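You operate a simulated robot arm through the tools that you are given. There is no shell and no other tool. Be economical: measure what you need, move in short steps, check, and stop when the job is done.

Carry out the task below with a simulated robot arm. There is one attempt and no reset: what you move stays moved.

Task
Put the copper sleeve on the top of the sorting bench away on the lower shelf of the sorting bench. Put the carton from the top of the sorting bench on the lower shelf of the sorting bench. Put the grey can from the top of the sorting bench on the lower shelf of the sorting bench. Take the drier from the top of the bench plate and leave it on the black rubber seal there. Put the blue comb in the inside of the parts tray. Put the small accumulator on the green cover. Open the wire guard. The order is free. Set down upright: carton, can, blue comb.

The check looks at the end state, three seconds after you hand in, the way a careful person would. Anything else that was tipped, shoved, dropped, spilled or broken makes it a failure. A push-on lid holds only when it is set on centred and level and pressed home; a screw cap is set on level and turned clockwise until tight.

Robot
A 6-joint arm with a two-finger parallel gripper on a trunk, on a base that drives. Base frame: it is fixed to the floor where the robot stands at the start and does not move with it; the origin is under the middle of the robot, x ahead of it, y to its left, z up; the surface under the hand at the start is at about z = 880. Readings come in mm, rad, newtons and seconds.
Its first joint turns from -2.897 to 2.897 rad. Places, roughly: blue comb [-6250, -1250, 1000]; can [750, -500, 1000]; carton [500, 0, 1000]; copper sleeve (4x4x5 cm) [800, 0, 900]; drier [-6500, -1250, 1000]; green cover (15x10x1 cm) [-7000, 3100, 900]; inside of the parts tray (19x15 cm) [-3600, -700, 440]; lower shelf of the sorting bench [600, -400, 300]; rubber seal (15x11x1 cm) [-6300, -1700, 900]; small accumulator (5x5x14 cm) [-3800, -600, 600]; wire guard [-1800, 600, 800]. Payload 3.91 kg.
The tool frame sits at the grasp point between the pads (the TCP): z along the fingers, y along the line on which they close. The tips reach 30 mm beyond it. Largest opening 110 mm; finger width 20, thickness 10; the body of the gripper, 48 by 112 mm, starts 55 mm behind the TCP.
Orientation is that of the tool frame in the base frame, as a unit quaternion [x, y, z, w]. With the fingers straight down and closing along the base's y, the tool's x points along the base's -x, its y along +y and its z along -z.

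Tools
- The arm moves only by the tool apply_moves. Its argument "commands" is a list that holds one entry, the list of rows, each a list of 7 numbers: the shift along the tool's x, y, z in mm, then the turn, a rotation vector about the tool's x, y, z in rad, then the finger opening in mm, from 0 to 110. In form: [[[tx, ty, tz, rx, ry, rz, grip], ...]]. A call has 1 to 8 rows; each row is the pose to reach, as a shift and turn from the pose commanded when the call began, along the tool's axes at that moment. Rows are played at 5 a second. More than 50 mm and 0.15 rad between two rows, or a gripper value outside its range, and nothing of the call is played. A pose out of reach is approached as far as the arm can. The call stops where the force on the tool passes 40 N (or 10 N more than at its start, if that is more) or the arm is blocked; 0.2 s more then pass. Each finger travels about 153 mm/s and halts on what it meets, pressing with about 22 N; the grip force reading is that of the motor and also rises with nothing between the fingers. The clock runs only during rows and for 0.2 s after the last one: add rows that repeat a pose to give the fingers time. It gives the time, the measured TCP pose, the force on the tool (base axes), the opening and the grip force at its end, in the units of the frame above (readings bear some noise), with the torque about the TCP (base axes, N m) and any sound that the robot's microphone picked up, and new pictures: "show" is both (left out), scene, wrist or none.
- Cameras (640 x 400 px; columns grow to the right, rows downward): "scene" is now at [179.8, 170.1, 1370.6]; the picture's right is [-0.74, -0.68, 0.00], its down [-0.41, 0.45, -0.79] and it looks along [0.54, -0.59, -0.61] (base axes); focal length 214 px, centre (320, 200). "wrist" rides on the gripper at [72, 17, -103] in the tool frame; the picture's right is [-0.23, 0.97, 0.00], its down [-0.76, -0.18, -0.62] and it looks along [-0.61, -0.14, 0.78] (tool axes); focal length 222 px, centre (320, 200). There is no depth. A picture from a camera that has moved, and an enlarged one, comes with that camera's place and axes in the base frame and with its lens. The place of the scene camera against the robot may be out by one fixed shift of up to 12 mm in any direction.
- roll_base(legs): drives the robot by 1 to 6 legs, each [ahead, turn to the left] in mm and rad, along the robot's own axes; the way and the turn of a leg run together, so that a leg with both is an arc; at most 1500 mm and 3.142 rad a leg. The arm and the cameras ride along, it lands a little off, and it stops where it bumps. It gives what a move gives, and a new picture of the scene camera.
- pan_tilt(pan, tilt): turns the head with the scene camera to pan (to the left, within 2.094 rad either way) and tilt (down, from -0.506 to 1.204), counted from straight ahead of the robot. It gives what a move gives, and a new picture of the scene camera.
- zoom(camera, box): a new picture of the part [left, top, right, bottom] of that camera's present view, enlarged. It takes no simulated time.
- finish_job(): hands the job in; it is judged then, once.

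Go step by step. Nothing tells you exact positions but the pictures and the camera data: compare them with the known pose of the tool, close in by small moves and look again before you grip or let go. The budget is 196 turns and 260 pictures, counting those below and the enlarged ones. Unless the task says otherwise, let go and move clear before handing in.

The tools are called as name(argument=value, ...) on one line, values as JSON. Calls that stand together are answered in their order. apply_moves: Moves the arm, as the interface text tells. Its arguments: {"type":"object","properties":{"commands":{"type":"array"},"show":{"type":"string","enum":["both","scene","wrist","none"]}},"required":["commands"]} The other tools are called the same way: roll_base (legs) drives the base; pan_tilt (pan, tilt) turns the head that bears the scene camera; zoom (camera, box) takes an enlarged picture of a part of a camera's view; finish_job () hands the job in.

At the start:

```text
clock: 0.0
position: [591.2, -99.5, 1201.2]
ee_rot: [-0.001, 1.0, 0.0, 0.0]
contact_force: [0.8, -0.4, 1.0]
moment: [-0.02, -0.01, -0.01]
gripper_width: 109.9
gripper_force: 0.1
robot x, y, heading: [-2.6, -0.1, 0.001]
head pan, tilt: [-0.829, 0.654]
```

scene: 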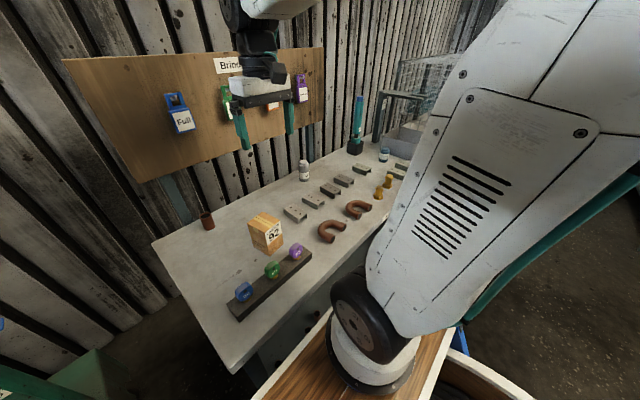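
wrist: 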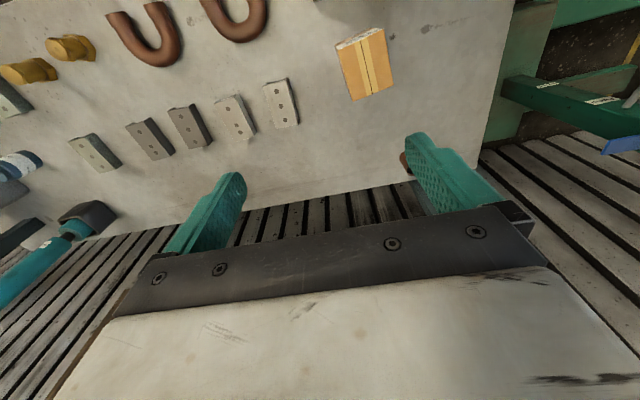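

I see the sorting bench with the carton, the copper sleeve and several small items. I zoom in to identify the can, and look at the shelf below.

zoom(camera="scene", box=[280, 80, 440, 220])

zoom(camera="scene", box=[180, 190, 340, 330])

pan_tilt(pan=-0.1, tilt=1.0)

```text
2.86 times, centred on (360, 150) of scene
camera zoom: at [179.8, 170.1, 1370.6], right [-0.74, -0.68, 0.0], down [-0.41, 0.45, -0.79], along [0.54, -0.59, -0.61], focal length 613 px, centre (206, 343)
```

zoom: 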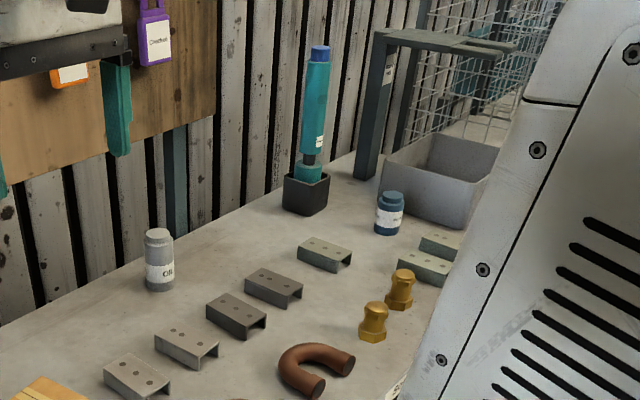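

```text
2.86 times, centred on (260, 260) of scene
camera zoom: at [179.8, 170.1, 1370.6], right [-0.74, -0.68, 0.0], down [-0.41, 0.45, -0.79], along [0.54, -0.59, -0.61], focal length 613 px, centre (491, 29)
```

zoom: 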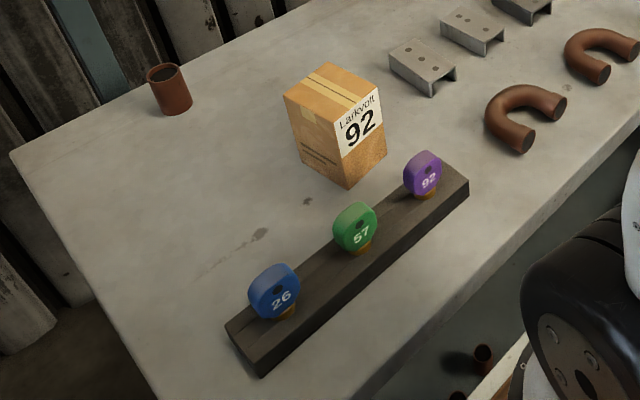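

```text
clock: 1.1
position: [592.9, -100.6, 1201.6]
ee_rot: [0.0, 1.0, 0.0, 0.0]
contact_force: [-0.5, -0.3, -1.1]
moment: [0.02, 0.01, 0.01]
gripper_width: 110.1
gripper_force: 0.1
robot x, y, heading: [2.0, 0.6, 0.005]
head pan, tilt: [-0.099, 1.0]
camera scene: at [190.6, 227.0, 1343.3], right [-0.1, -0.99, 0.0], down [-0.84, 0.08, -0.54], along [0.54, -0.05, -0.84], focal length 214 px, centre (320, 200)
```

scene: 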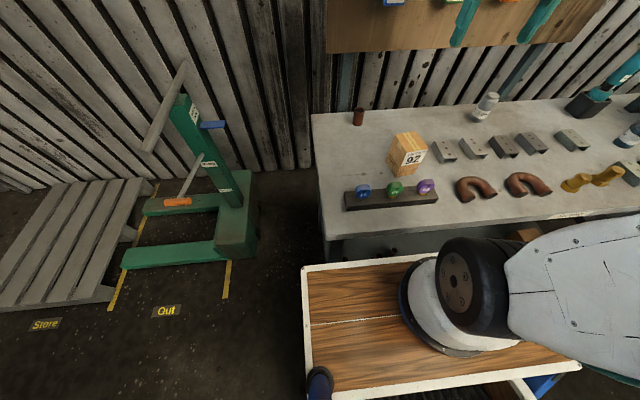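

The grey can is the one labelled OIL at about (790,-396). I back off to look at the lower shelf.

roll_base(legs=[[-700, 0]])

pan_tilt(pan=-0.3, tilt=0.6)

```text
clock: 4.2
position: [16.4, -102.8, 1202.8]
ee_rot: [-0.002, 1.0, 0.0, 0.002]
contact_force: [-0.5, 0.2, 0.4]
moment: [-0.01, 0.01, -0.03]
gripper_width: 110.3
gripper_force: 0.1
robot x, y, heading: [-575.7, -2.9, 0.003]
head pan, tilt: [-0.099, 1.0]
stopped in leg 1: the robot was blocked; the commanded pose is now the measured one
camera scene: at [-386.5, 224.2, 1343.3], right [-0.1, -1.0, 0.0], down [-0.84, 0.08, -0.54], along [0.54, -0.05, -0.84], focal length 214 px, centre (320, 200)
```

scene: 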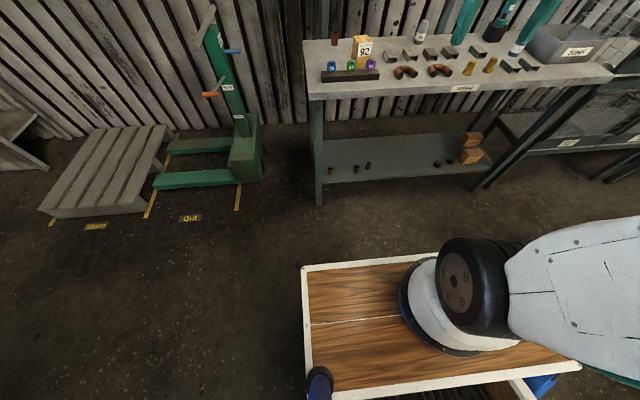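

```text
clock: 5.1
position: [17.1, -101.6, 1202.9]
ee_rot: [-0.002, 1.0, -0.001, 0.003]
contact_force: [0.4, -0.7, -0.4]
moment: [-0.04, -0.02, -0.01]
gripper_width: 110.0
gripper_force: 0.2
robot x, y, heading: [-577.2, -6.9, 0.003]
head pan, tilt: [-0.3, 0.6]
camera scene: at [-371.3, 205.1, 1375.2], right [-0.29, -0.96, 0.0], down [-0.54, 0.16, -0.82], along [0.79, -0.24, -0.57], focal length 214 px, centre (320, 200)
```

scene: 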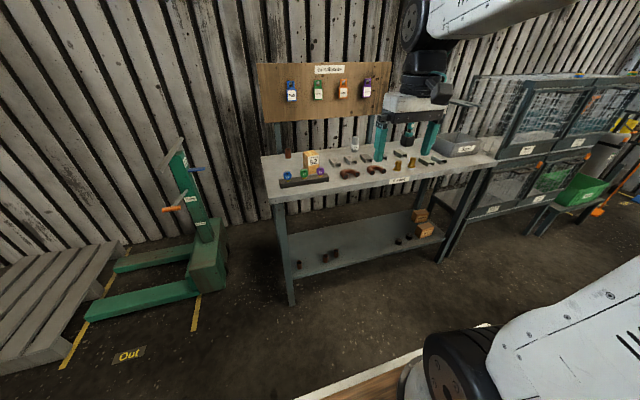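

The shelf is visible; the base bumped something while reversing. I look behind and around.

zoom(camera="scene", box=[250, 130, 510, 300])

pan_tilt(pan=2.09, tilt=0.4)

pan_tilt(pan=-2.09, tilt=0.4)

```text
2.35 times, centred on (380, 215) of scene
camera zoom: at [-371.3, 205.1, 1375.2], right [-0.29, -0.96, 0.0], down [-0.54, 0.16, -0.82], along [0.79, -0.24, -0.57], focal length 505 px, centre (179, 165)
```

zoom: 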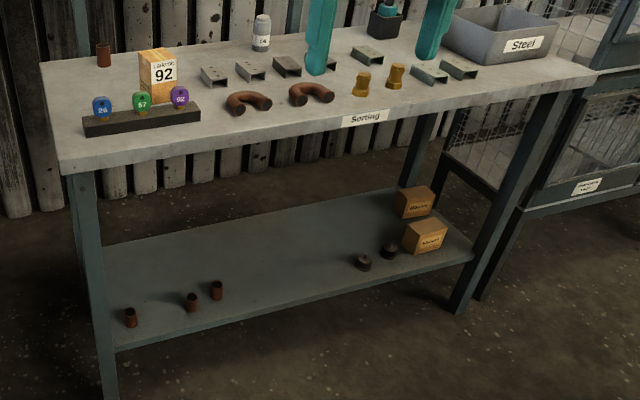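

```text
clock: 7.3
position: [15.8, -101.4, 1204.0]
ee_rot: [-0.002, 1.0, -0.001, 0.002]
contact_force: [0.3, -1.0, -0.6]
moment: [-0.01, -0.02, -0.01]
gripper_width: 110.1
gripper_force: 0.0
robot x, y, heading: [-578.3, -4.5, 0.008]
head pan, tilt: [2.089, 0.4]
camera scene: at [-502.0, 311.1, 1393.5], right [0.87, 0.5, 0.0], down [0.19, -0.34, -0.92], along [-0.46, 0.8, -0.39], focal length 214 px, centre (320, 200)
```

scene: 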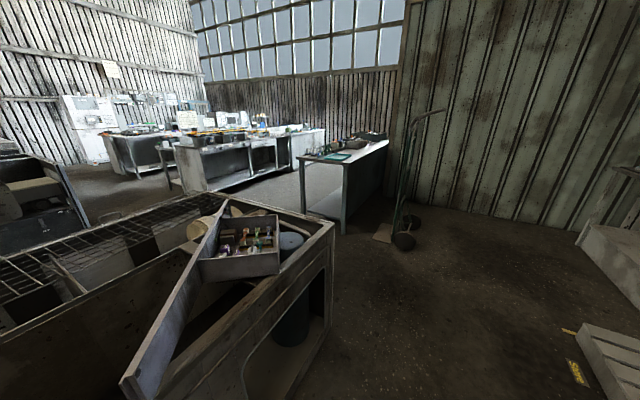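

```text
clock: 10.7
position: [15.4, -101.4, 1204.6]
ee_rot: [-0.001, 1.0, 0.0, 0.003]
contact_force: [0.4, 0.1, 0.3]
moment: [-0.01, -0.03, -0.04]
gripper_width: 110.1
gripper_force: 0.0
robot x, y, heading: [-576.6, -5.7, 0.002]
head pan, tilt: [-2.089, 0.4]
camera scene: at [-501.3, 150.1, 1393.5], right [-0.87, 0.49, 0.0], down [0.19, 0.34, -0.92], along [-0.45, -0.8, -0.39], focal length 214 px, centre (320, 200)
```

scene: 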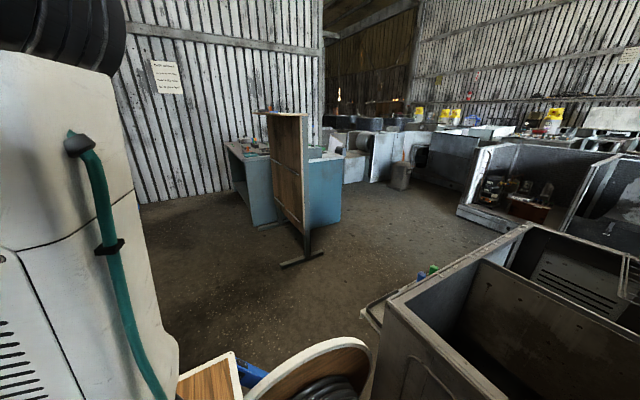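

The bench behind is a heavy fixed one. Free room on the shelf is around x 500, y -250…-550; I test the arm's low reach with a forward tilt in the open space here.

apply_moves(commands=[[[0, 0, 48, 0, -0.1, 0, 110], [0, 0, 96, 0, -0.2, 0, 110], [0, 0, 144, 0, -0.3, 0, 110], [0, 0, 192, 0, -0.4, 0, 110], [0, 0, 240, 0, -0.5, 0, 110], [0, 0, 288, 0, -0.6, 0, 110], [0, 0, 336, 0, -0.7, 0, 110], [0, 0, 384, 0, -0.785, 0, 110]]], show="none")

pan_tilt(pan=-0.3, tilt=0.6)

```text
clock: 12.5
position: [107.2, -114.2, 836.2]
ee_rot: [-0.045, 0.929, 0.024, 0.366]
contact_force: [1.9, -7.4, -0.6]
moment: [0.36, 0.1, 0.24]
gripper_width: 109.9
gripper_force: 0.0
out of reach, approached as far as the arm can: row 5, 6, 7, 8
robot x, y, heading: [-578.6, -3.7, 0.001]
head pan, tilt: [-2.089, 0.4]
```

```text
clock: 14.3
position: [106.0, -113.6, 836.0]
ee_rot: [-0.048, 0.93, 0.028, 0.365]
contact_force: [-0.2, -0.6, 0.0]
moment: [0.0, -0.02, -0.03]
gripper_width: 110.2
gripper_force: 0.1
robot x, y, heading: [-573.2, -0.7, -0.003]
head pan, tilt: [-0.3, 0.6]
camera scene: at [-371.3, 205.0, 1375.3], right [-0.29, -0.96, 0.0], down [-0.54, 0.17, -0.83], along [0.79, -0.24, -0.56], focal length 214 px, centre (320, 200)
```

scene: 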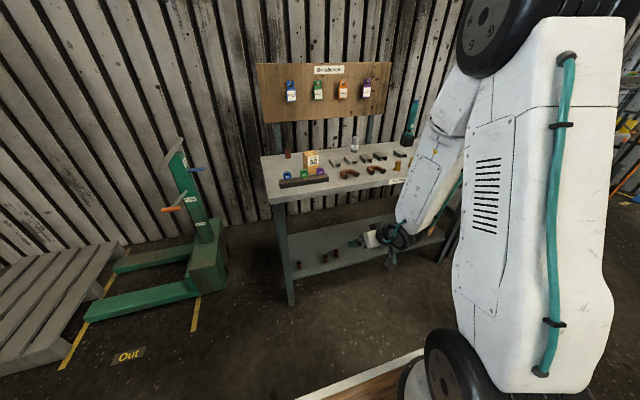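

Close in with that tilt is out of the arm's range; I extend forward and descend further out to see what it can do there.

apply_moves(commands=[[[-31, 0, 31, 0, 0, 0, 110], [-62, 0, 62, 0, 0, 0, 110], [-93, 0, 93, 0, 0, 0, 110], [-124, 0, 124, 0, 0, 0, 110], [-155, 0, 155, 0, 0, 0, 110], [-121, 0, 189, 0, 0, 0, 110], [-87, 0, 223, 0, 0, 0, 110], [-53, 0, 257, 0, 0, 0, 110]]], show="none")

apply_moves(commands=[[[34, 0, 34, 0, 0, 0, 110], [68, 0, 68, 0, 0, 0, 110], [102, 0, 102, 0, 0, 0, 110], [136, 0, 136, 0, 0, 0, 110], [170, 0, 170, 0, 0, 0, 110], [204, 0, 204, 0, 0, 0, 110], [238, 0, 238, 0, 0, 0, 110]]], show="both")

```text
clock: 16.1
position: [337.4, -126.6, 693.5]
ee_rot: [0.002, 0.923, 0.005, 0.385]
contact_force: [0.0, 1.0, 0.8]
moment: [0.0, 0.02, -0.02]
gripper_width: 109.9
gripper_force: 0.1
out of reach, approached as far as the arm can: row 8
robot x, y, heading: [-572.6, -2.9, 0.008]
head pan, tilt: [-0.3, 0.6]
```

```text
clock: 17.7
position: [351.7, -127.6, 353.4]
ee_rot: [0.005, 0.924, 0.014, 0.383]
contact_force: [0.7, -0.5, -0.4]
moment: [-0.02, 0.03, -0.02]
gripper_width: 109.9
gripper_force: 0.0
out of reach, approached as far as the arm can: row 1, 2, 3, 4, 5, 6, 7
robot x, y, heading: [-577.9, -2.0, 0.003]
head pan, tilt: [-0.3, 0.6]
camera scene: at [-371.3, 205.0, 1375.3], right [-0.29, -0.96, 0.0], down [-0.54, 0.16, -0.83], along [0.79, -0.24, -0.56], focal length 214 px, centre (320, 200)
camera wrist: at [227.2, -111.5, 375.5], right [0.16, 0.97, 0.19], down [0.1, -0.21, 0.97], along [0.98, -0.14, -0.13], focal length 222 px, centre (320, 200)
```

scene: 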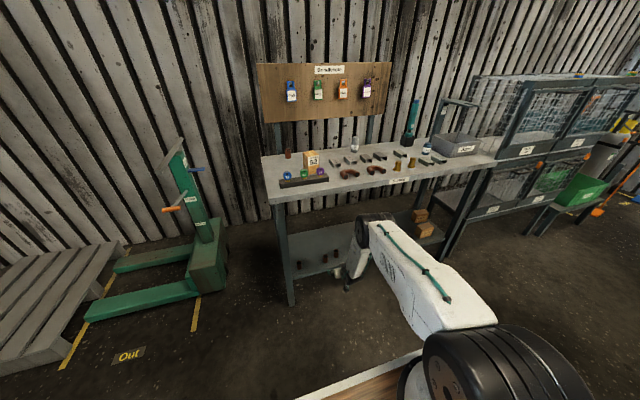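
wrist: 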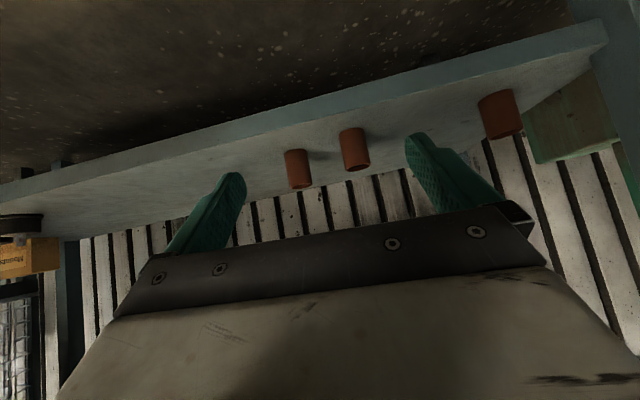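

The arm reaches shelf level (about z 262) comfortably with a 45° tilt at about 900 mm ahead, so I will grasp and place at that tilt. I come back out and up.

apply_moves(commands=[[[34, 0, -34, 0, 0, 0, 110], [68, 0, -68, 0, 0, 0, 110], [34, 0, -102, 0, 0, 0, 110], [0, 0, -136, 0, 0, 0, 110], [-34, 0, -170, 0, 0, 0, 110], [-68, 0, -204, 0, 0, 0, 110], [-102, 0, -238, 0, 0, 0, 110], [-136, 0, -272, 0, 0, 0, 110]]], show="none")

apply_moves(commands=[[[-34, 0, -34, 0, 0, 0, 110], [-68, 0, -68, 0, 0, 0, 110], [-102, 0, -102, 0, 0, 0, 110], [-136, 0, -136, 0, 0, 0, 110], [-170, 0, -170, 0, 0, 0, 110], [-204, 0, -204, 0, 0, 0, 110], [-238, 0, -238, 0, 0, 0, 110], [-272, 0, -272, 0, 0, 0, 110]]], show="none")

```text
clock: 19.5
position: [271.5, -115.0, 651.1]
ee_rot: [0.013, 0.926, 0.026, 0.377]
contact_force: [-0.6, -0.2, 0.0]
moment: [-0.04, -0.03, 0.01]
gripper_width: 110.2
gripper_force: 0.1
out of reach, approached as far as the arm can: row 1, 2, 3, 4, 5, 6, 7, 8
robot x, y, heading: [-575.7, -4.4, 0.003]
head pan, tilt: [-0.3, 0.6]
```

```text
clock: 21.3
position: [274.2, -140.3, 1035.1]
ee_rot: [0.013, 0.925, 0.026, 0.378]
contact_force: [0.3, 0.0, -0.4]
moment: [0.03, -0.04, 0.03]
gripper_width: 109.9
gripper_force: 0.0
robot x, y, heading: [-576.8, -1.8, 0.003]
head pan, tilt: [-0.3, 0.6]
```

apply_moves(commands=[[[31, 0, -31, 0.041, 0, -0.041, 110], [62, 0, -62, 0.041, 0, -0.041, 110], [92, 0, -92, 0.041, 0, -0.041, 110], [58, 0, -126, 0.041, 0, -0.041, 110], [58, 0, -126, 0.041, 0, -0.041, 110]]], show="none")

roll_base(legs=[[555, 0]])

pan_tilt(pan=-0.1, tilt=0.75)

```text
clock: 22.5
position: [143.0, -142.3, 1082.3]
ee_rot: [0.001, 0.926, 0.0, 0.378]
contact_force: [-0.3, -0.6, -0.7]
moment: [-0.01, -0.03, -0.01]
gripper_width: 110.2
gripper_force: 0.1
robot x, y, heading: [-575.5, -5.3, 0.0]
head pan, tilt: [-0.3, 0.6]
```

```text
clock: 25.7
position: [708.3, -137.6, 1082.7]
ee_rot: [0.0, 0.926, 0.0, 0.378]
contact_force: [0.4, 0.5, 0.0]
moment: [0.01, 0.01, 0.02]
gripper_width: 109.8
gripper_force: 0.1
robot x, y, heading: [-11.1, 2.7, 0.007]
head pan, tilt: [-0.3, 0.6]
camera scene: at [193.5, 208.6, 1375.3], right [-0.29, -0.96, 0.0], down [-0.54, 0.16, -0.83], along [0.79, -0.24, -0.57], focal length 214 px, centre (320, 200)
```

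scene: 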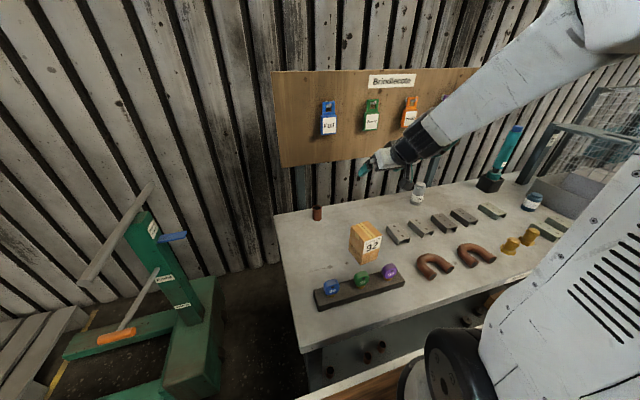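

```text
clock: 26.4
position: [707.6, -137.9, 1083.9]
ee_rot: [0.001, 0.926, 0.0, 0.378]
contact_force: [0.3, 0.0, 1.1]
moment: [-0.01, -0.01, -0.01]
gripper_width: 110.1
gripper_force: 0.1
robot x, y, heading: [-10.9, 0.6, 0.004]
head pan, tilt: [-0.099, 0.75]
camera scene: at [191.4, 226.5, 1362.5], right [-0.09, -1.0, 0.0], down [-0.68, 0.06, -0.73], along [0.73, -0.07, -0.68], focal length 214 px, centre (320, 200)
```

scene: 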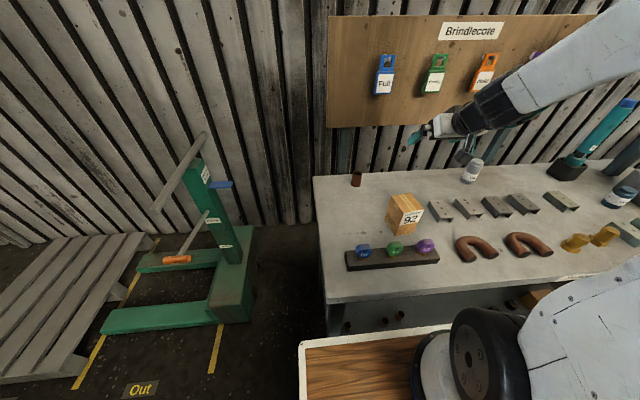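

The wrist camera hangs below the gripper at this tilt, so I turn the gripper half round about its own axis to bring the camera on top.

apply_moves(commands=[[[0, 0, 0, 0, 0, 0.1496, 110], [0, 0, 0, 0, 0, 0.2992, 110], [0, 0, 0, 0, 0, 0.4488, 110], [0, 0, 0, 0, 0, 0.5984, 110], [0, 0, 0, 0, 0, 0.748, 110], [0, 0, 0, 0, 0, 0.8976, 110], [0, 0, 0, 0, 0, 1.0472, 110]]], show="none")

apply_moves(commands=[[[0, 0, 0, 0, 0, 0.1496, 110], [0, 0, 0, 0, 0, 0.2992, 110], [0, 0, 0, 0, 0, 0.4488, 110], [0, 0, 0, 0, 0, 0.5984, 110], [0, 0, 0, 0, 0, 0.748, 110], [0, 0, 0, 0, 0, 0.8976, 110], [0, 0, 0, 0, 0, 1.0472, 110]]], show="none")

apply_moves(commands=[[[0, 0, 0, 0, 0, 0.1496, 110], [0, 0, 0, 0, 0, 0.2992, 110], [0, 0, 0, 0, 0, 0.4488, 110], [0, 0, 0, 0, 0, 0.5984, 110], [0, 0, 0, 0, 0, 0.748, 110], [0, 0, 0, 0, 0, 0.8976, 110], [0, 0, 0, 0, 0, 1.0472, 110]]], show="wrist")

```text
clock: 28.1
position: [708.1, -137.9, 1083.2]
ee_rot: [0.465, 0.8, 0.19, 0.328]
contact_force: [-0.1, -0.7, 0.0]
moment: [-0.01, 0.02, 0.03]
gripper_width: 110.0
gripper_force: 0.0
robot x, y, heading: [-12.5, 1.1, 0.012]
head pan, tilt: [-0.099, 0.75]
```

```text
clock: 29.6
position: [708.3, -138.1, 1083.8]
ee_rot: [0.802, 0.462, 0.329, 0.188]
contact_force: [-0.3, -0.4, -0.7]
moment: [0.03, 0.01, 0.03]
gripper_width: 110.2
gripper_force: 0.0
robot x, y, heading: [-12.4, 0.2, 0.007]
head pan, tilt: [-0.099, 0.75]
```

```text
clock: 31.2
position: [708.5, -137.6, 1081.9]
ee_rot: [0.926, -0.001, 0.378, -0.001]
contact_force: [0.3, -0.4, -1.1]
moment: [-0.01, 0.01, -0.03]
gripper_width: 109.9
gripper_force: 0.0
robot x, y, heading: [-12.8, 0.2, 0.005]
head pan, tilt: [-0.099, 0.75]
camera wrist: at [688.2, -154.2, 1206.8], right [-0.16, -0.97, -0.16], down [-0.98, 0.18, -0.09], along [0.12, 0.14, -0.98], focal length 222 px, centre (320, 200)
```

wrist: 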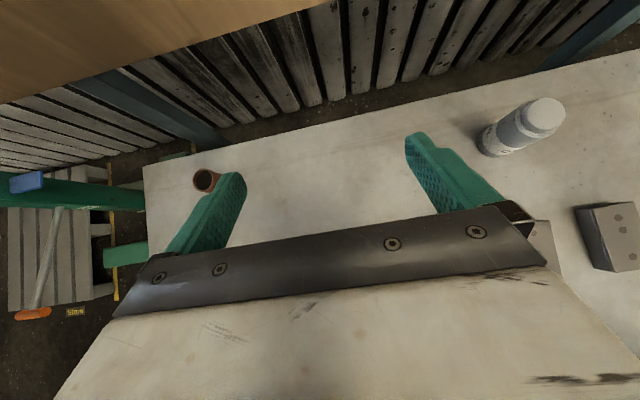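

The flip worked and the camera is now on top. I back up about 230 mm and line up with the carton.

roll_base(legs=[[-230, 0]])

apply_moves(commands=[[[0, -45, 0, 0, 0, 0, 110], [0, -90, 0, 0, 0, 0, 110]]], show="both")

```text
clock: 33.0
position: [478.7, -137.9, 1083.1]
ee_rot: [0.925, 0.0, 0.379, 0.0]
contact_force: [0.0, -0.7, 1.4]
moment: [0.01, 0.0, 0.03]
gripper_width: 109.9
gripper_force: 0.1
robot x, y, heading: [-239.4, -2.3, 0.008]
head pan, tilt: [-0.099, 0.75]
camera scene: at [-39.1, 225.1, 1362.4], right [-0.09, -1.0, 0.0], down [-0.68, 0.06, -0.73], along [0.73, -0.07, -0.68], focal length 214 px, centre (320, 200)
```

scene: 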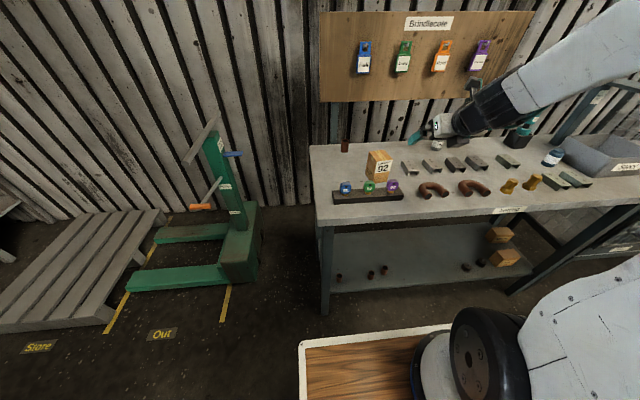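

```text
clock: 33.6
position: [477.8, -47.4, 1084.5]
ee_rot: [0.925, 0.002, 0.379, -0.001]
contact_force: [-0.7, 0.8, -0.9]
moment: [-0.01, 0.0, 0.0]
gripper_width: 109.8
gripper_force: 0.1
robot x, y, heading: [-238.4, -0.9, 0.006]
head pan, tilt: [-0.099, 0.75]
camera scene: at [-38.9, 224.9, 1362.4], right [-0.09, -1.0, 0.0], down [-0.68, 0.06, -0.73], along [0.73, -0.07, -0.68], focal length 214 px, centre (320, 200)
camera wrist: at [456.6, -64.1, 1208.1], right [-0.16, -0.97, -0.16], down [-0.98, 0.18, -0.09], along [0.12, 0.14, -0.98], focal length 222 px, centre (320, 200)
```

scene: 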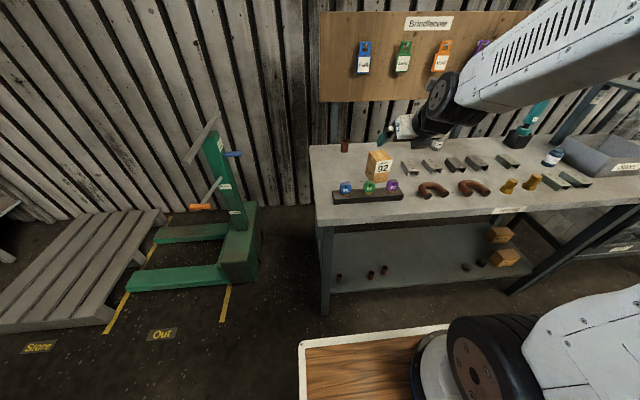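
wrist: 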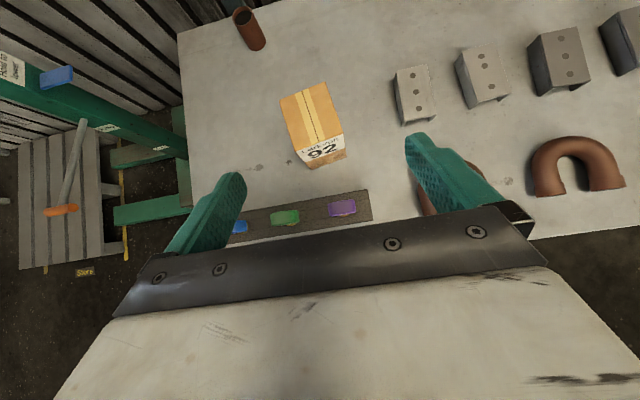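

zoom(camera="wrist", box=[240, 60, 400, 220])

```text
2.50 times, centred on (320, 140) of wrist
camera zoom: at [456.6, -64.1, 1208.1], right [-0.16, -0.97, -0.16], down [-0.98, 0.18, -0.09], along [0.12, 0.14, -0.98], focal length 555 px, centre (320, 350)
```

zoom: 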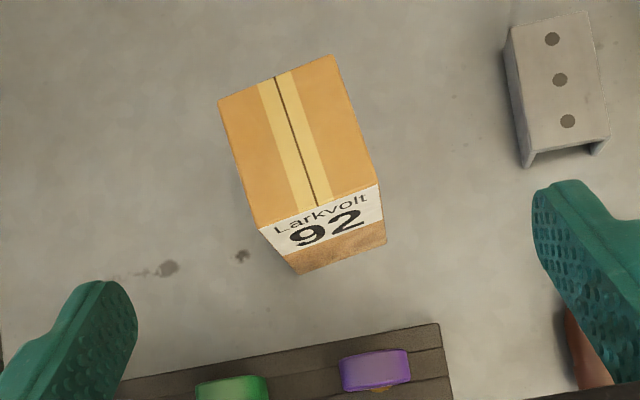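

The carton is 56×65×93 mm, centred about (581,-35), turned 0.13 rad. I yaw the gripper to match and approach most of the way.

apply_moves(commands=[[[-10, -4, 30, 0.045, 0, -0.046, 110], [-20, -8, 65, 0.091, 0, -0.093, 110], [-28, -11, 110, 0.091, 0, -0.093, 110]]], show="both")

```text
clock: 34.4
position: [535.3, -36.2, 987.6]
ee_rot: [0.923, 0.064, 0.378, -0.024]
contact_force: [-0.6, -0.5, 0.6]
moment: [0.05, 0.04, -0.01]
gripper_width: 109.9
gripper_force: 0.0
robot x, y, heading: [-239.7, -1.2, 0.007]
head pan, tilt: [-0.099, 0.75]
camera scene: at [-39.7, 225.1, 1362.5], right [-0.09, -1.0, 0.0], down [-0.68, 0.06, -0.73], along [0.73, -0.07, -0.68], focal length 214 px, centre (320, 200)
camera wrist: at [517.9, -55.5, 1112.3], right [-0.03, -0.99, -0.15], down [-1.0, 0.04, -0.09], along [0.09, 0.15, -0.98], focal length 222 px, centre (320, 200)
```

scene: 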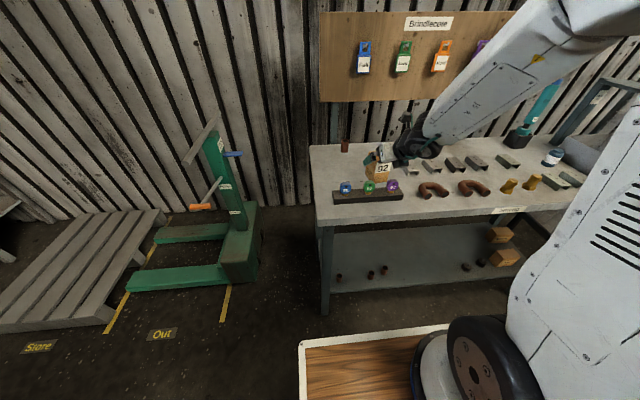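
wrist: 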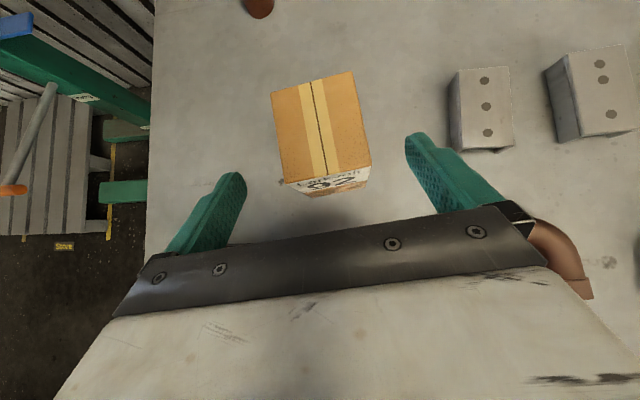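

Alignment looks good; I go the rest of the way and close.

apply_moves(commands=[[[-1, 3, 30, 0, 0, 0, 110], [-2, 5, 58, 0, 0, 0, 110], [-2, 5, 58, 0, 0, 0, 60], [-2, 5, 58, 0, 0, 0, 30], [-2, 5, 58, 0, 0, 0, 30], [-2, 5, 58, 0, 0, 0, 30]]], show="wrist")

```text
clock: 35.8
position: [573.9, -37.6, 945.4]
ee_rot: [0.923, 0.061, 0.378, -0.025]
contact_force: [1.2, -0.3, 0.1]
moment: [0.01, -0.12, -0.01]
gripper_width: 57.8
gripper_force: 21.5
robot x, y, heading: [-239.4, -5.2, 0.008]
head pan, tilt: [-0.099, 0.75]
camera wrist: at [556.6, -57.4, 1069.5], right [-0.03, -0.99, -0.16], down [-0.99, 0.05, -0.09], along [0.1, 0.15, -0.98], focal length 222 px, centre (320, 200)
```

wrist: 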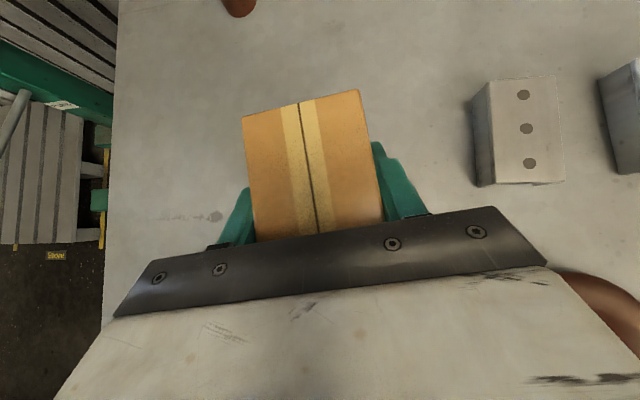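

Gripped. I lift, then back the base away.

apply_moves(commands=[[[10, 0, -10, 0, 0, 0, 30], [34, 0, -34, 0, 0, 0, 30], [68, 0, -68, 0, 0, 0, 30], [102, 0, -102, 0, 0, 0, 30], [102, 0, -102, 0, 0, 0, 30]]], show="wrist")

roll_base(legs=[[-320, 0]])

```text
clock: 37.0
position: [575.8, -38.8, 1087.6]
ee_rot: [0.923, 0.061, 0.378, -0.025]
contact_force: [-0.4, 0.0, -2.5]
moment: [0.0, 0.0, 0.02]
gripper_width: 57.7
gripper_force: 22.2
robot x, y, heading: [-241.8, -4.4, 0.015]
head pan, tilt: [-0.099, 0.75]
camera wrist: at [558.0, -58.7, 1210.9], right [-0.03, -0.99, -0.16], down [-0.99, 0.05, -0.09], along [0.1, 0.15, -0.98], focal length 222 px, centre (320, 200)
```

wrist: 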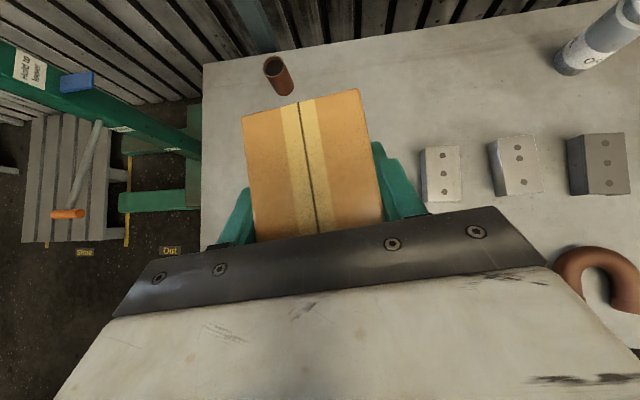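

```text
clock: 39.1
position: [252.2, -45.1, 1086.2]
ee_rot: [0.924, 0.059, 0.377, -0.024]
contact_force: [-0.2, 0.8, -2.6]
moment: [-0.01, -0.02, 0.0]
gripper_width: 58.0
gripper_force: 22.3
robot x, y, heading: [-565.0, -6.8, 0.005]
head pan, tilt: [-0.099, 0.75]
camera scene: at [-361.7, 222.3, 1362.4], right [-0.1, -1.0, 0.0], down [-0.68, 0.07, -0.73], along [0.73, -0.07, -0.68], focal length 214 px, centre (320, 200)
```

scene: 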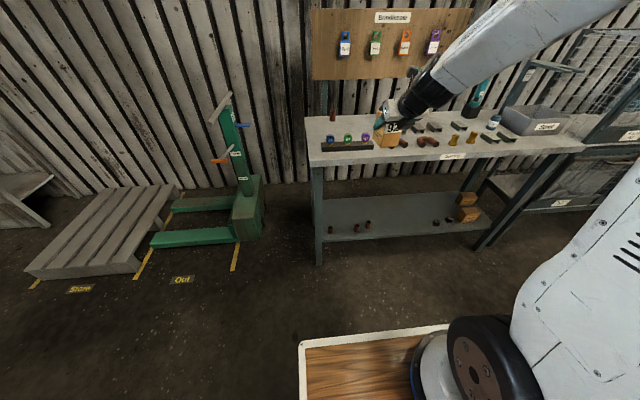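

The carton hangs level. I go down in front of the bench, swinging right to y about -285.

apply_moves(commands=[[[-30, 29.5, 25, -0.035, 0, 0.036, 30], [-60, 59, 50, -0.07, 0, 0.072, 30], [-90, 88.5, 75, -0.105, 0, 0.107, 30], [-120, 118, 100, -0.14, 0, 0.143, 30], [-150, 147.5, 125, -0.175, 0, 0.179, 30], [-180, 177, 150, -0.21, 0, 0.214, 30], [-210, 206.5, 175, -0.245, 0, 0.25, 30], [-240, 236, 200, -0.28, 0, 0.286, 30]]], show="wrist")

```text
clock: 40.9
position: [250.1, -281.1, 774.4]
ee_rot: [0.918, -0.126, 0.374, 0.05]
contact_force: [-0.1, 1.3, -1.9]
moment: [0.02, 0.01, -0.06]
gripper_width: 57.9
gripper_force: 21.2
robot x, y, heading: [-567.0, -5.7, 0.002]
head pan, tilt: [-0.099, 0.75]
camera wrist: at [225.3, -292.6, 897.5], right [-0.42, -0.89, -0.16], down [-0.9, 0.43, -0.09], along [0.15, 0.11, -0.98], focal length 222 px, centre (320, 200)
```

wrist: 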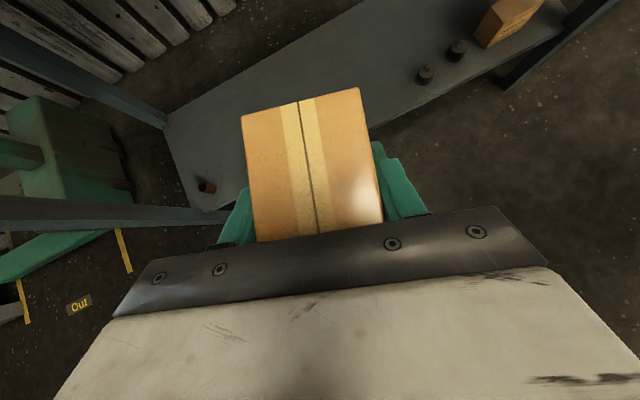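

apply_moves(commands=[[[-33.6, 0, 34.3, 0, 0, 0, 30], [-67.2, 0, 68.6, 0, 0, 0, 30], [-100.8, 0, 102.9, 0, 0, 0, 30], [-134.4, 0, 137.2, 0, 0, 0, 30], [-168, 0, 171.5, 0, 0, 0, 30], [-201.6, 0, 205.8, 0, 0, 0, 30], [-235.2, 0, 240.1, 0, 0, 0, 30], [-260, 0, 265, 0, 0, 0, 30]]], show="both")

```text
clock: 42.7
position: [251.7, -302.4, 402.9]
ee_rot: [0.918, -0.121, 0.377, 0.037]
contact_force: [-0.5, 1.0, -1.8]
moment: [0.0, 0.03, 0.01]
gripper_width: 57.8
gripper_force: 22.0
out of reach, approached as far as the arm can: row 1, 2, 3, 4, 5, 6, 7, 8
robot x, y, heading: [-564.6, -2.6, 0.002]
head pan, tilt: [-0.099, 0.75]
camera scene: at [-361.8, 222.2, 1362.4], right [-0.1, -1.0, 0.0], down [-0.68, 0.07, -0.73], along [0.73, -0.07, -0.68], focal length 214 px, centre (320, 200)
camera wrist: at [226.8, -316.1, 527.2], right [-0.4, -0.9, -0.18], down [-0.9, 0.42, -0.08], along [0.15, 0.13, -0.98], focal length 222 px, centre (320, 200)
```

scene: 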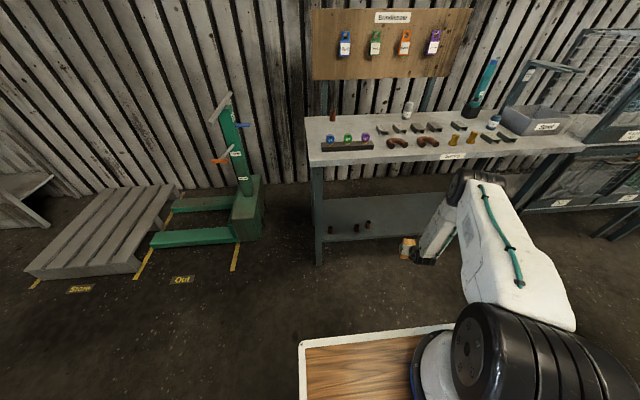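
wrist: 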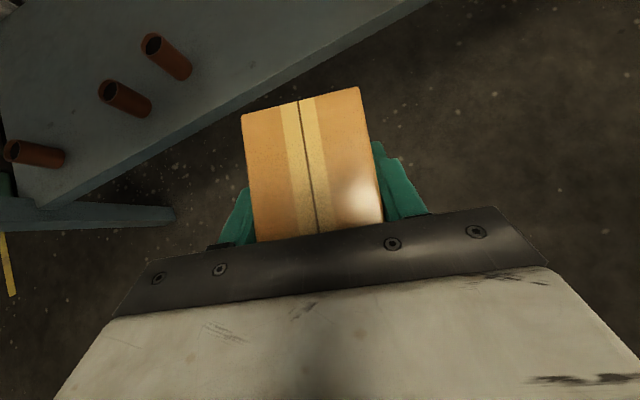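

The carton is at shelf level in front of the bench. I extend forward with the arm, watching how far it stretches and where the elbow goes.

apply_moves(commands=[[[33, -12, 32, 0, 0, 0, 30], [66, -24, 64, 0, 0, 0, 30], [99, -36, 96, 0, 0, 0, 30]]], show="scene")

```text
clock: 43.5
position: [390.1, -313.7, 404.5]
ee_rot: [0.918, -0.123, 0.374, 0.043]
contact_force: [0.1, 0.6, -2.7]
moment: [0.03, 0.02, 0.02]
gripper_width: 57.8
gripper_force: 21.8
out of reach, approached as far as the arm can: row 1, 2, 3
robot x, y, heading: [-566.0, -3.5, 0.003]
head pan, tilt: [-0.099, 0.75]
camera scene: at [-361.6, 222.0, 1362.4], right [-0.1, -1.0, 0.0], down [-0.68, 0.07, -0.73], along [0.73, -0.07, -0.68], focal length 214 px, centre (320, 200)
```

scene: 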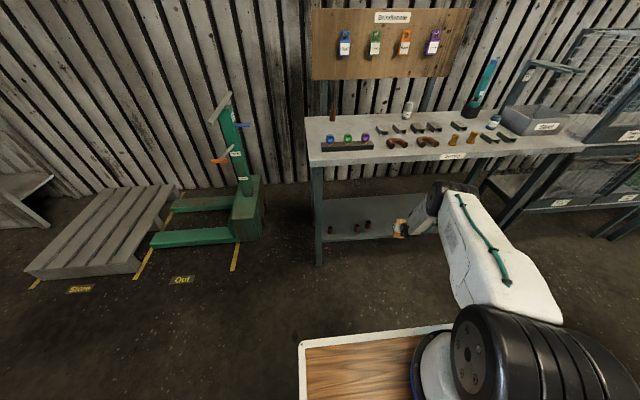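

The elbow drops as it stretches, well below the bench top. I continue another 80 mm.

apply_moves(commands=[[[30, -11, 29, 0, 0, 0, 30], [58, -22, 56, 0, 0, 0, 30], [58, -22, 56, 0, 0, 0, 30]]], show="both")

```text
clock: 44.3
position: [474.6, -315.1, 405.6]
ee_rot: [0.917, -0.127, 0.374, 0.051]
contact_force: [-0.6, -0.8, -2.0]
moment: [0.0, 0.03, 0.02]
gripper_width: 57.9
gripper_force: 21.6
robot x, y, heading: [-563.7, -3.0, 0.002]
head pan, tilt: [-0.099, 0.75]
camera scene: at [-361.6, 222.2, 1362.4], right [-0.1, -1.0, 0.0], down [-0.68, 0.07, -0.73], along [0.73, -0.07, -0.68], focal length 214 px, centre (320, 200)
camera wrist: at [449.3, -325.2, 529.7], right [-0.42, -0.89, -0.16], down [-0.9, 0.44, -0.09], along [0.15, 0.1, -0.98], focal length 222 px, centre (320, 200)
```

scene: 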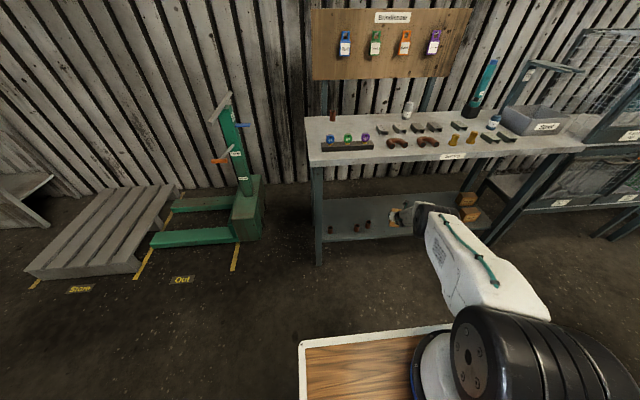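
wrist: 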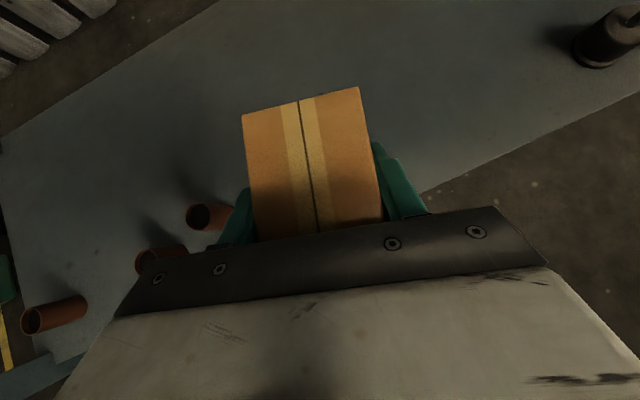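

Fully in reach. The shelf front edge is at x≈445, so I go 55 mm deeper, then lower until touch.

apply_moves(commands=[[[19, -7, 18.5, 0, 0, 0, 30], [38, -14, 37, 0, 0, 0, 30], [38, -14, 37, 0, 0, 0, 30], [17, -14, 58.4, 0, 0, 0, 30], [-4, -14, 79.9, 0, 0, 0, 30], [-4, -14, 79.9, 0, 0, 0, 30]]], show="both")

```text
clock: 45.7
position: [489.3, -308.7, 405.9]
ee_rot: [0.917, -0.127, 0.374, 0.051]
contact_force: [0.2, 0.2, -1.7]
moment: [-0.03, 0.04, 0.03]
gripper_width: 57.7
gripper_force: 22.3
out of reach, approached as far as the arm can: row 1, 2, 3, 4, 5, 6
robot x, y, heading: [-563.0, -1.4, 0.0]
head pan, tilt: [-0.099, 0.75]
camera scene: at [-361.6, 222.2, 1362.4], right [-0.1, -1.0, 0.0], down [-0.68, 0.07, -0.73], along [0.73, -0.07, -0.68], focal length 214 px, centre (320, 200)
camera wrist: at [464.8, -319.8, 529.6], right [-0.42, -0.89, -0.16], down [-0.9, 0.44, -0.09], along [0.15, 0.11, -0.98], focal length 222 px, centre (320, 200)
```

scene: 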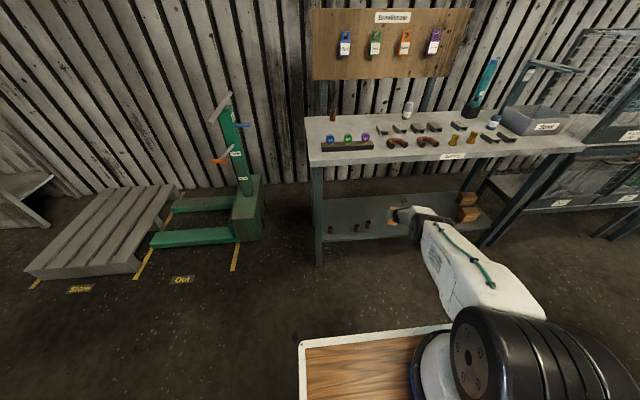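
wrist: 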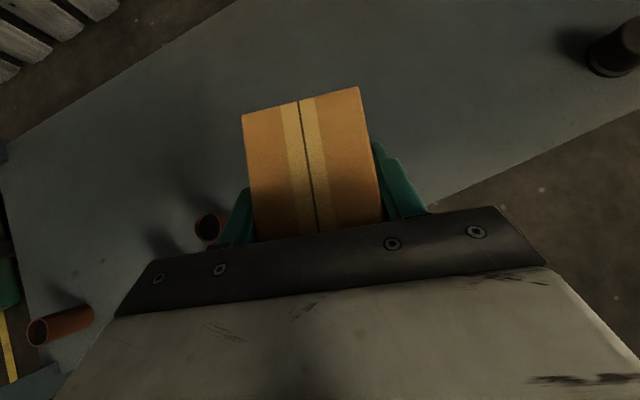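

The arm is at its limit, so I roll the base 55 mm forward.

roll_base(legs=[[55, 0]])

apply_moves(commands=[[[0, 0, 0, 0, 0, 0, 30], [-14, 0, 14.3, 0, 0, 0, 30], [-28, 0, 28.6, 0, 0, 0, 30], [-28, 0, 28.6, 0, 0, 0, 30]]], show="both")

```text
clock: 46.7
position: [544.3, -308.4, 405.1]
ee_rot: [0.917, -0.127, 0.375, 0.052]
contact_force: [-0.3, -0.6, -2.0]
moment: [0.01, -0.01, 0.02]
gripper_width: 58.0
gripper_force: 22.0
robot x, y, heading: [-513.4, -4.4, 0.001]
head pan, tilt: [-0.099, 0.75]
camera scene: at [-306.9, 222.5, 1362.4], right [-0.1, -1.0, 0.0], down [-0.68, 0.07, -0.73], along [0.73, -0.07, -0.68], focal length 214 px, centre (320, 200)
```

scene: 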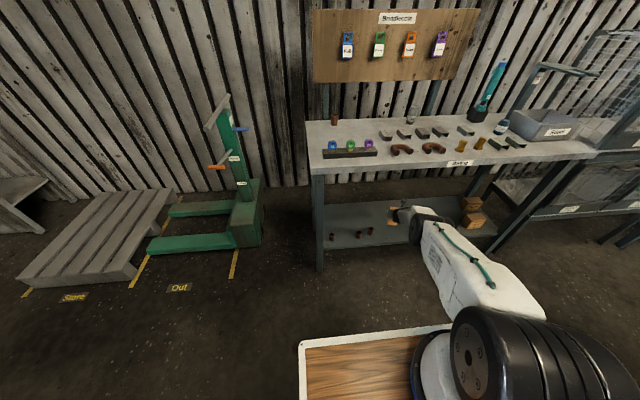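

```text
clock: 47.7
position: [543.6, -309.0, 397.9]
ee_rot: [0.916, -0.126, 0.377, 0.05]
contact_force: [-0.9, -0.1, -1.9]
moment: [-0.03, 0.0, 0.0]
gripper_width: 58.1
gripper_force: 21.7
out of reach, approached as far as the arm can: row 2, 3, 4
robot x, y, heading: [-509.0, -9.2, 0.001]
head pan, tilt: [-0.099, 0.75]
camera scene: at [-306.9, 222.5, 1362.4], right [-0.1, -1.0, 0.0], down [-0.68, 0.07, -0.73], along [0.73, -0.07, -0.68], focal length 214 px, centre (320, 200)
camera wrist: at [517.1, -320.3, 522.1], right [-0.42, -0.89, -0.16], down [-0.9, 0.43, -0.09], along [0.15, 0.11, -0.98], focal length 222 px, centre (320, 200)
```

scene: 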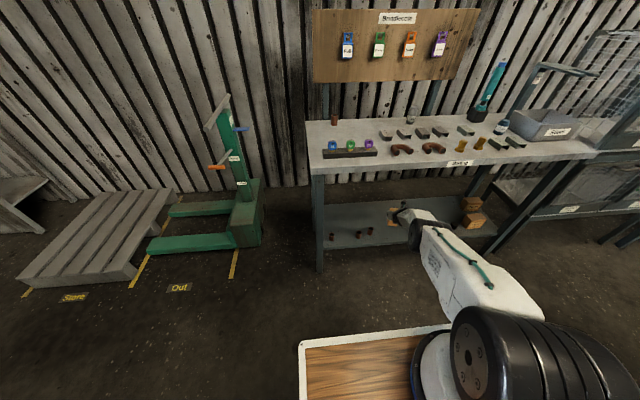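
wrist: 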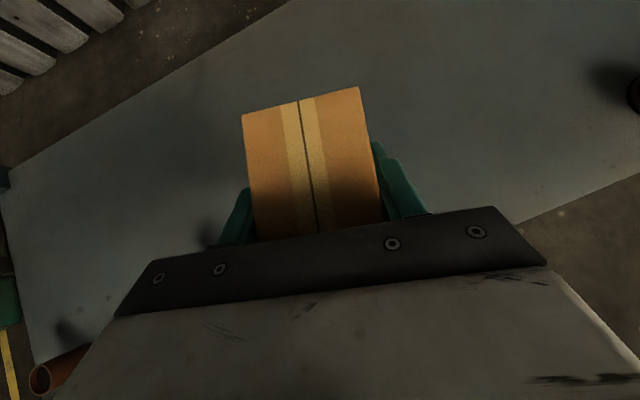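

roll_base(legs=[[60, 0]])

apply_moves(commands=[[[-20, 8, -19, 0, 0, 0, 30], [-40, 16, -38, 0, 0, 0, 30], [-61, 16, -16.6, 0, 0, 0, 30], [-82, 16, 4.9, 0, 0, 0, 30], [-82, 16, 4.9, 0, 0, 0, 30]]], show="both")

```text
clock: 48.6
position: [602.8, -307.8, 396.8]
ee_rot: [0.917, -0.124, 0.377, 0.049]
contact_force: [0.4, -0.1, -2.6]
moment: [0.0, 0.03, 0.01]
gripper_width: 57.8
gripper_force: 22.2
robot x, y, heading: [-451.1, -5.4, 0.003]
head pan, tilt: [-0.099, 0.75]
camera scene: at [-246.0, 222.9, 1362.4], right [-0.09, -1.0, 0.0], down [-0.68, 0.06, -0.73], along [0.73, -0.07, -0.68], focal length 214 px, centre (320, 200)
```

scene: 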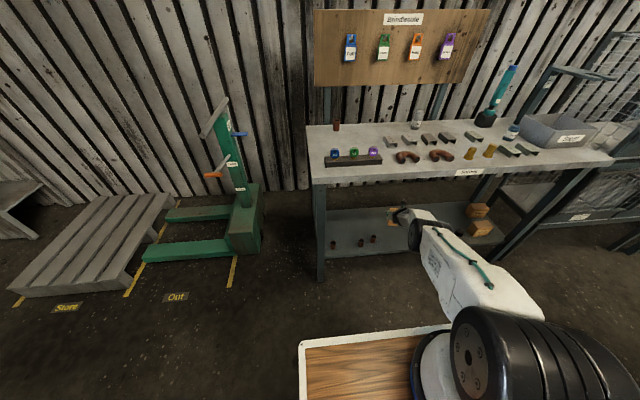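

```text
clock: 49.8
position: [547.0, -307.4, 336.1]
ee_rot: [0.917, -0.124, 0.377, 0.049]
contact_force: [-0.3, -0.2, -1.7]
moment: [0.0, 0.0, 0.0]
gripper_width: 57.9
gripper_force: 21.9
out of reach, approached as far as the arm can: row 1, 2
robot x, y, heading: [-450.6, -3.9, 0.01]
head pan, tilt: [-0.099, 0.75]
camera scene: at [-245.9, 222.9, 1362.4], right [-0.09, -1.0, 0.0], down [-0.68, 0.06, -0.73], along [0.73, -0.07, -0.68], focal length 214 px, centre (320, 200)
camera wrist: at [522.2, -318.2, 459.1], right [-0.41, -0.9, -0.16], down [-0.9, 0.43, -0.09], along [0.15, 0.11, -0.98], focal length 222 px, centre (320, 200)
```

scene: 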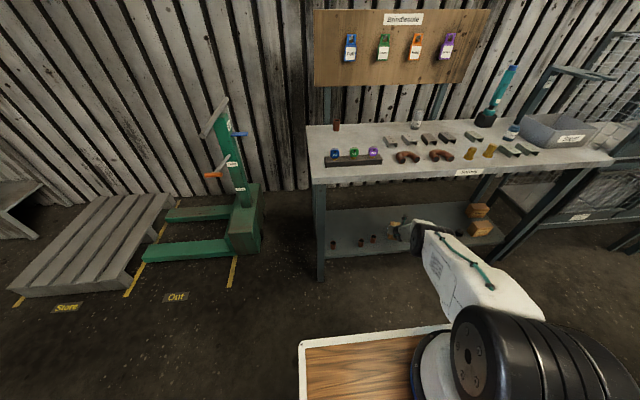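
wrist: 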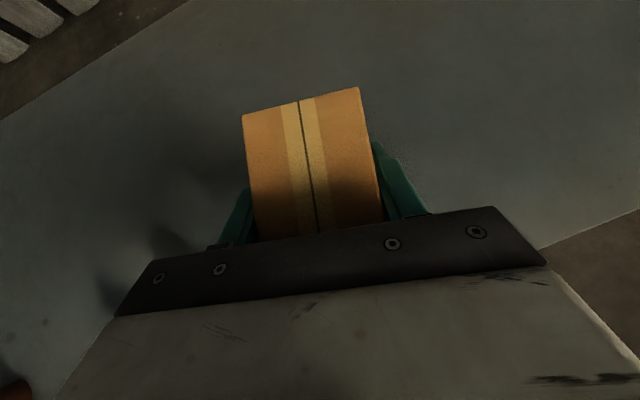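

Reach is fine now; carton bottom is near z 271. Lower in small steps until contact.

apply_moves(commands=[[[-3.5, 0, 3.6, 0, 0, 0, 30], [-7, 0, 7.2, 0, 0, 0, 30], [-9, 0, 9.2, 0, 0, 0, 30], [-11, 0, 11.2, 0, 0, 0, 30], [-13, 0, 13.2, 0, 0, 0, 30], [-15, 0, 15.3, 0, 0, 0, 30]]], show="none")

```text
clock: 51.2
position: [540.8, -306.9, 324.9]
ee_rot: [0.916, -0.125, 0.377, 0.049]
contact_force: [6.1, -0.9, 15.3]
moment: [-0.3, 0.05, 0.09]
gripper_width: 57.8
gripper_force: 21.7
out of reach, approached as far as the arm can: row 3, 4, 5, 6
robot x, y, heading: [-448.4, -6.1, 0.006]
head pan, tilt: [-0.099, 0.75]
```

Contact on the shelf. Open the fingers and back out along the tool axis.

apply_moves(commands=[[[0, 0, 0, 0, 0, 0, 70], [0, 0, 0, 0, 0, 0, 84], [0, 0, 0, 0, 0, 0, 84], [0, 0, -30, 0, 0, 0, 84], [0, 0, -70, 0, 0, 0, 84], [0, 0, -110, 0, 0, 0, 84]]], show="wrist")

```text
clock: 52.6
position: [468.3, -301.2, 400.7]
ee_rot: [0.918, -0.12, 0.377, 0.037]
contact_force: [-0.4, 0.3, 0.7]
moment: [0.01, -0.05, 0.0]
gripper_width: 84.2
gripper_force: 0.2
out of reach, approached as far as the arm can: row 5, 6
robot x, y, heading: [-448.8, -0.6, 0.008]
head pan, tilt: [-0.099, 0.75]
camera wrist: at [444.0, -315.4, 524.7], right [-0.4, -0.9, -0.18], down [-0.91, 0.42, -0.08], along [0.15, 0.13, -0.98], focal length 222 px, centre (320, 200)
```

wrist: 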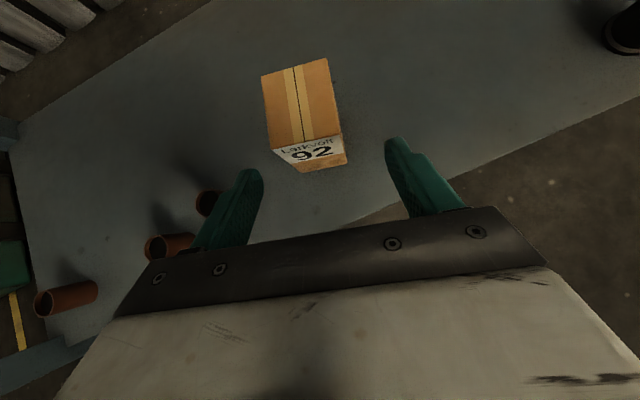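

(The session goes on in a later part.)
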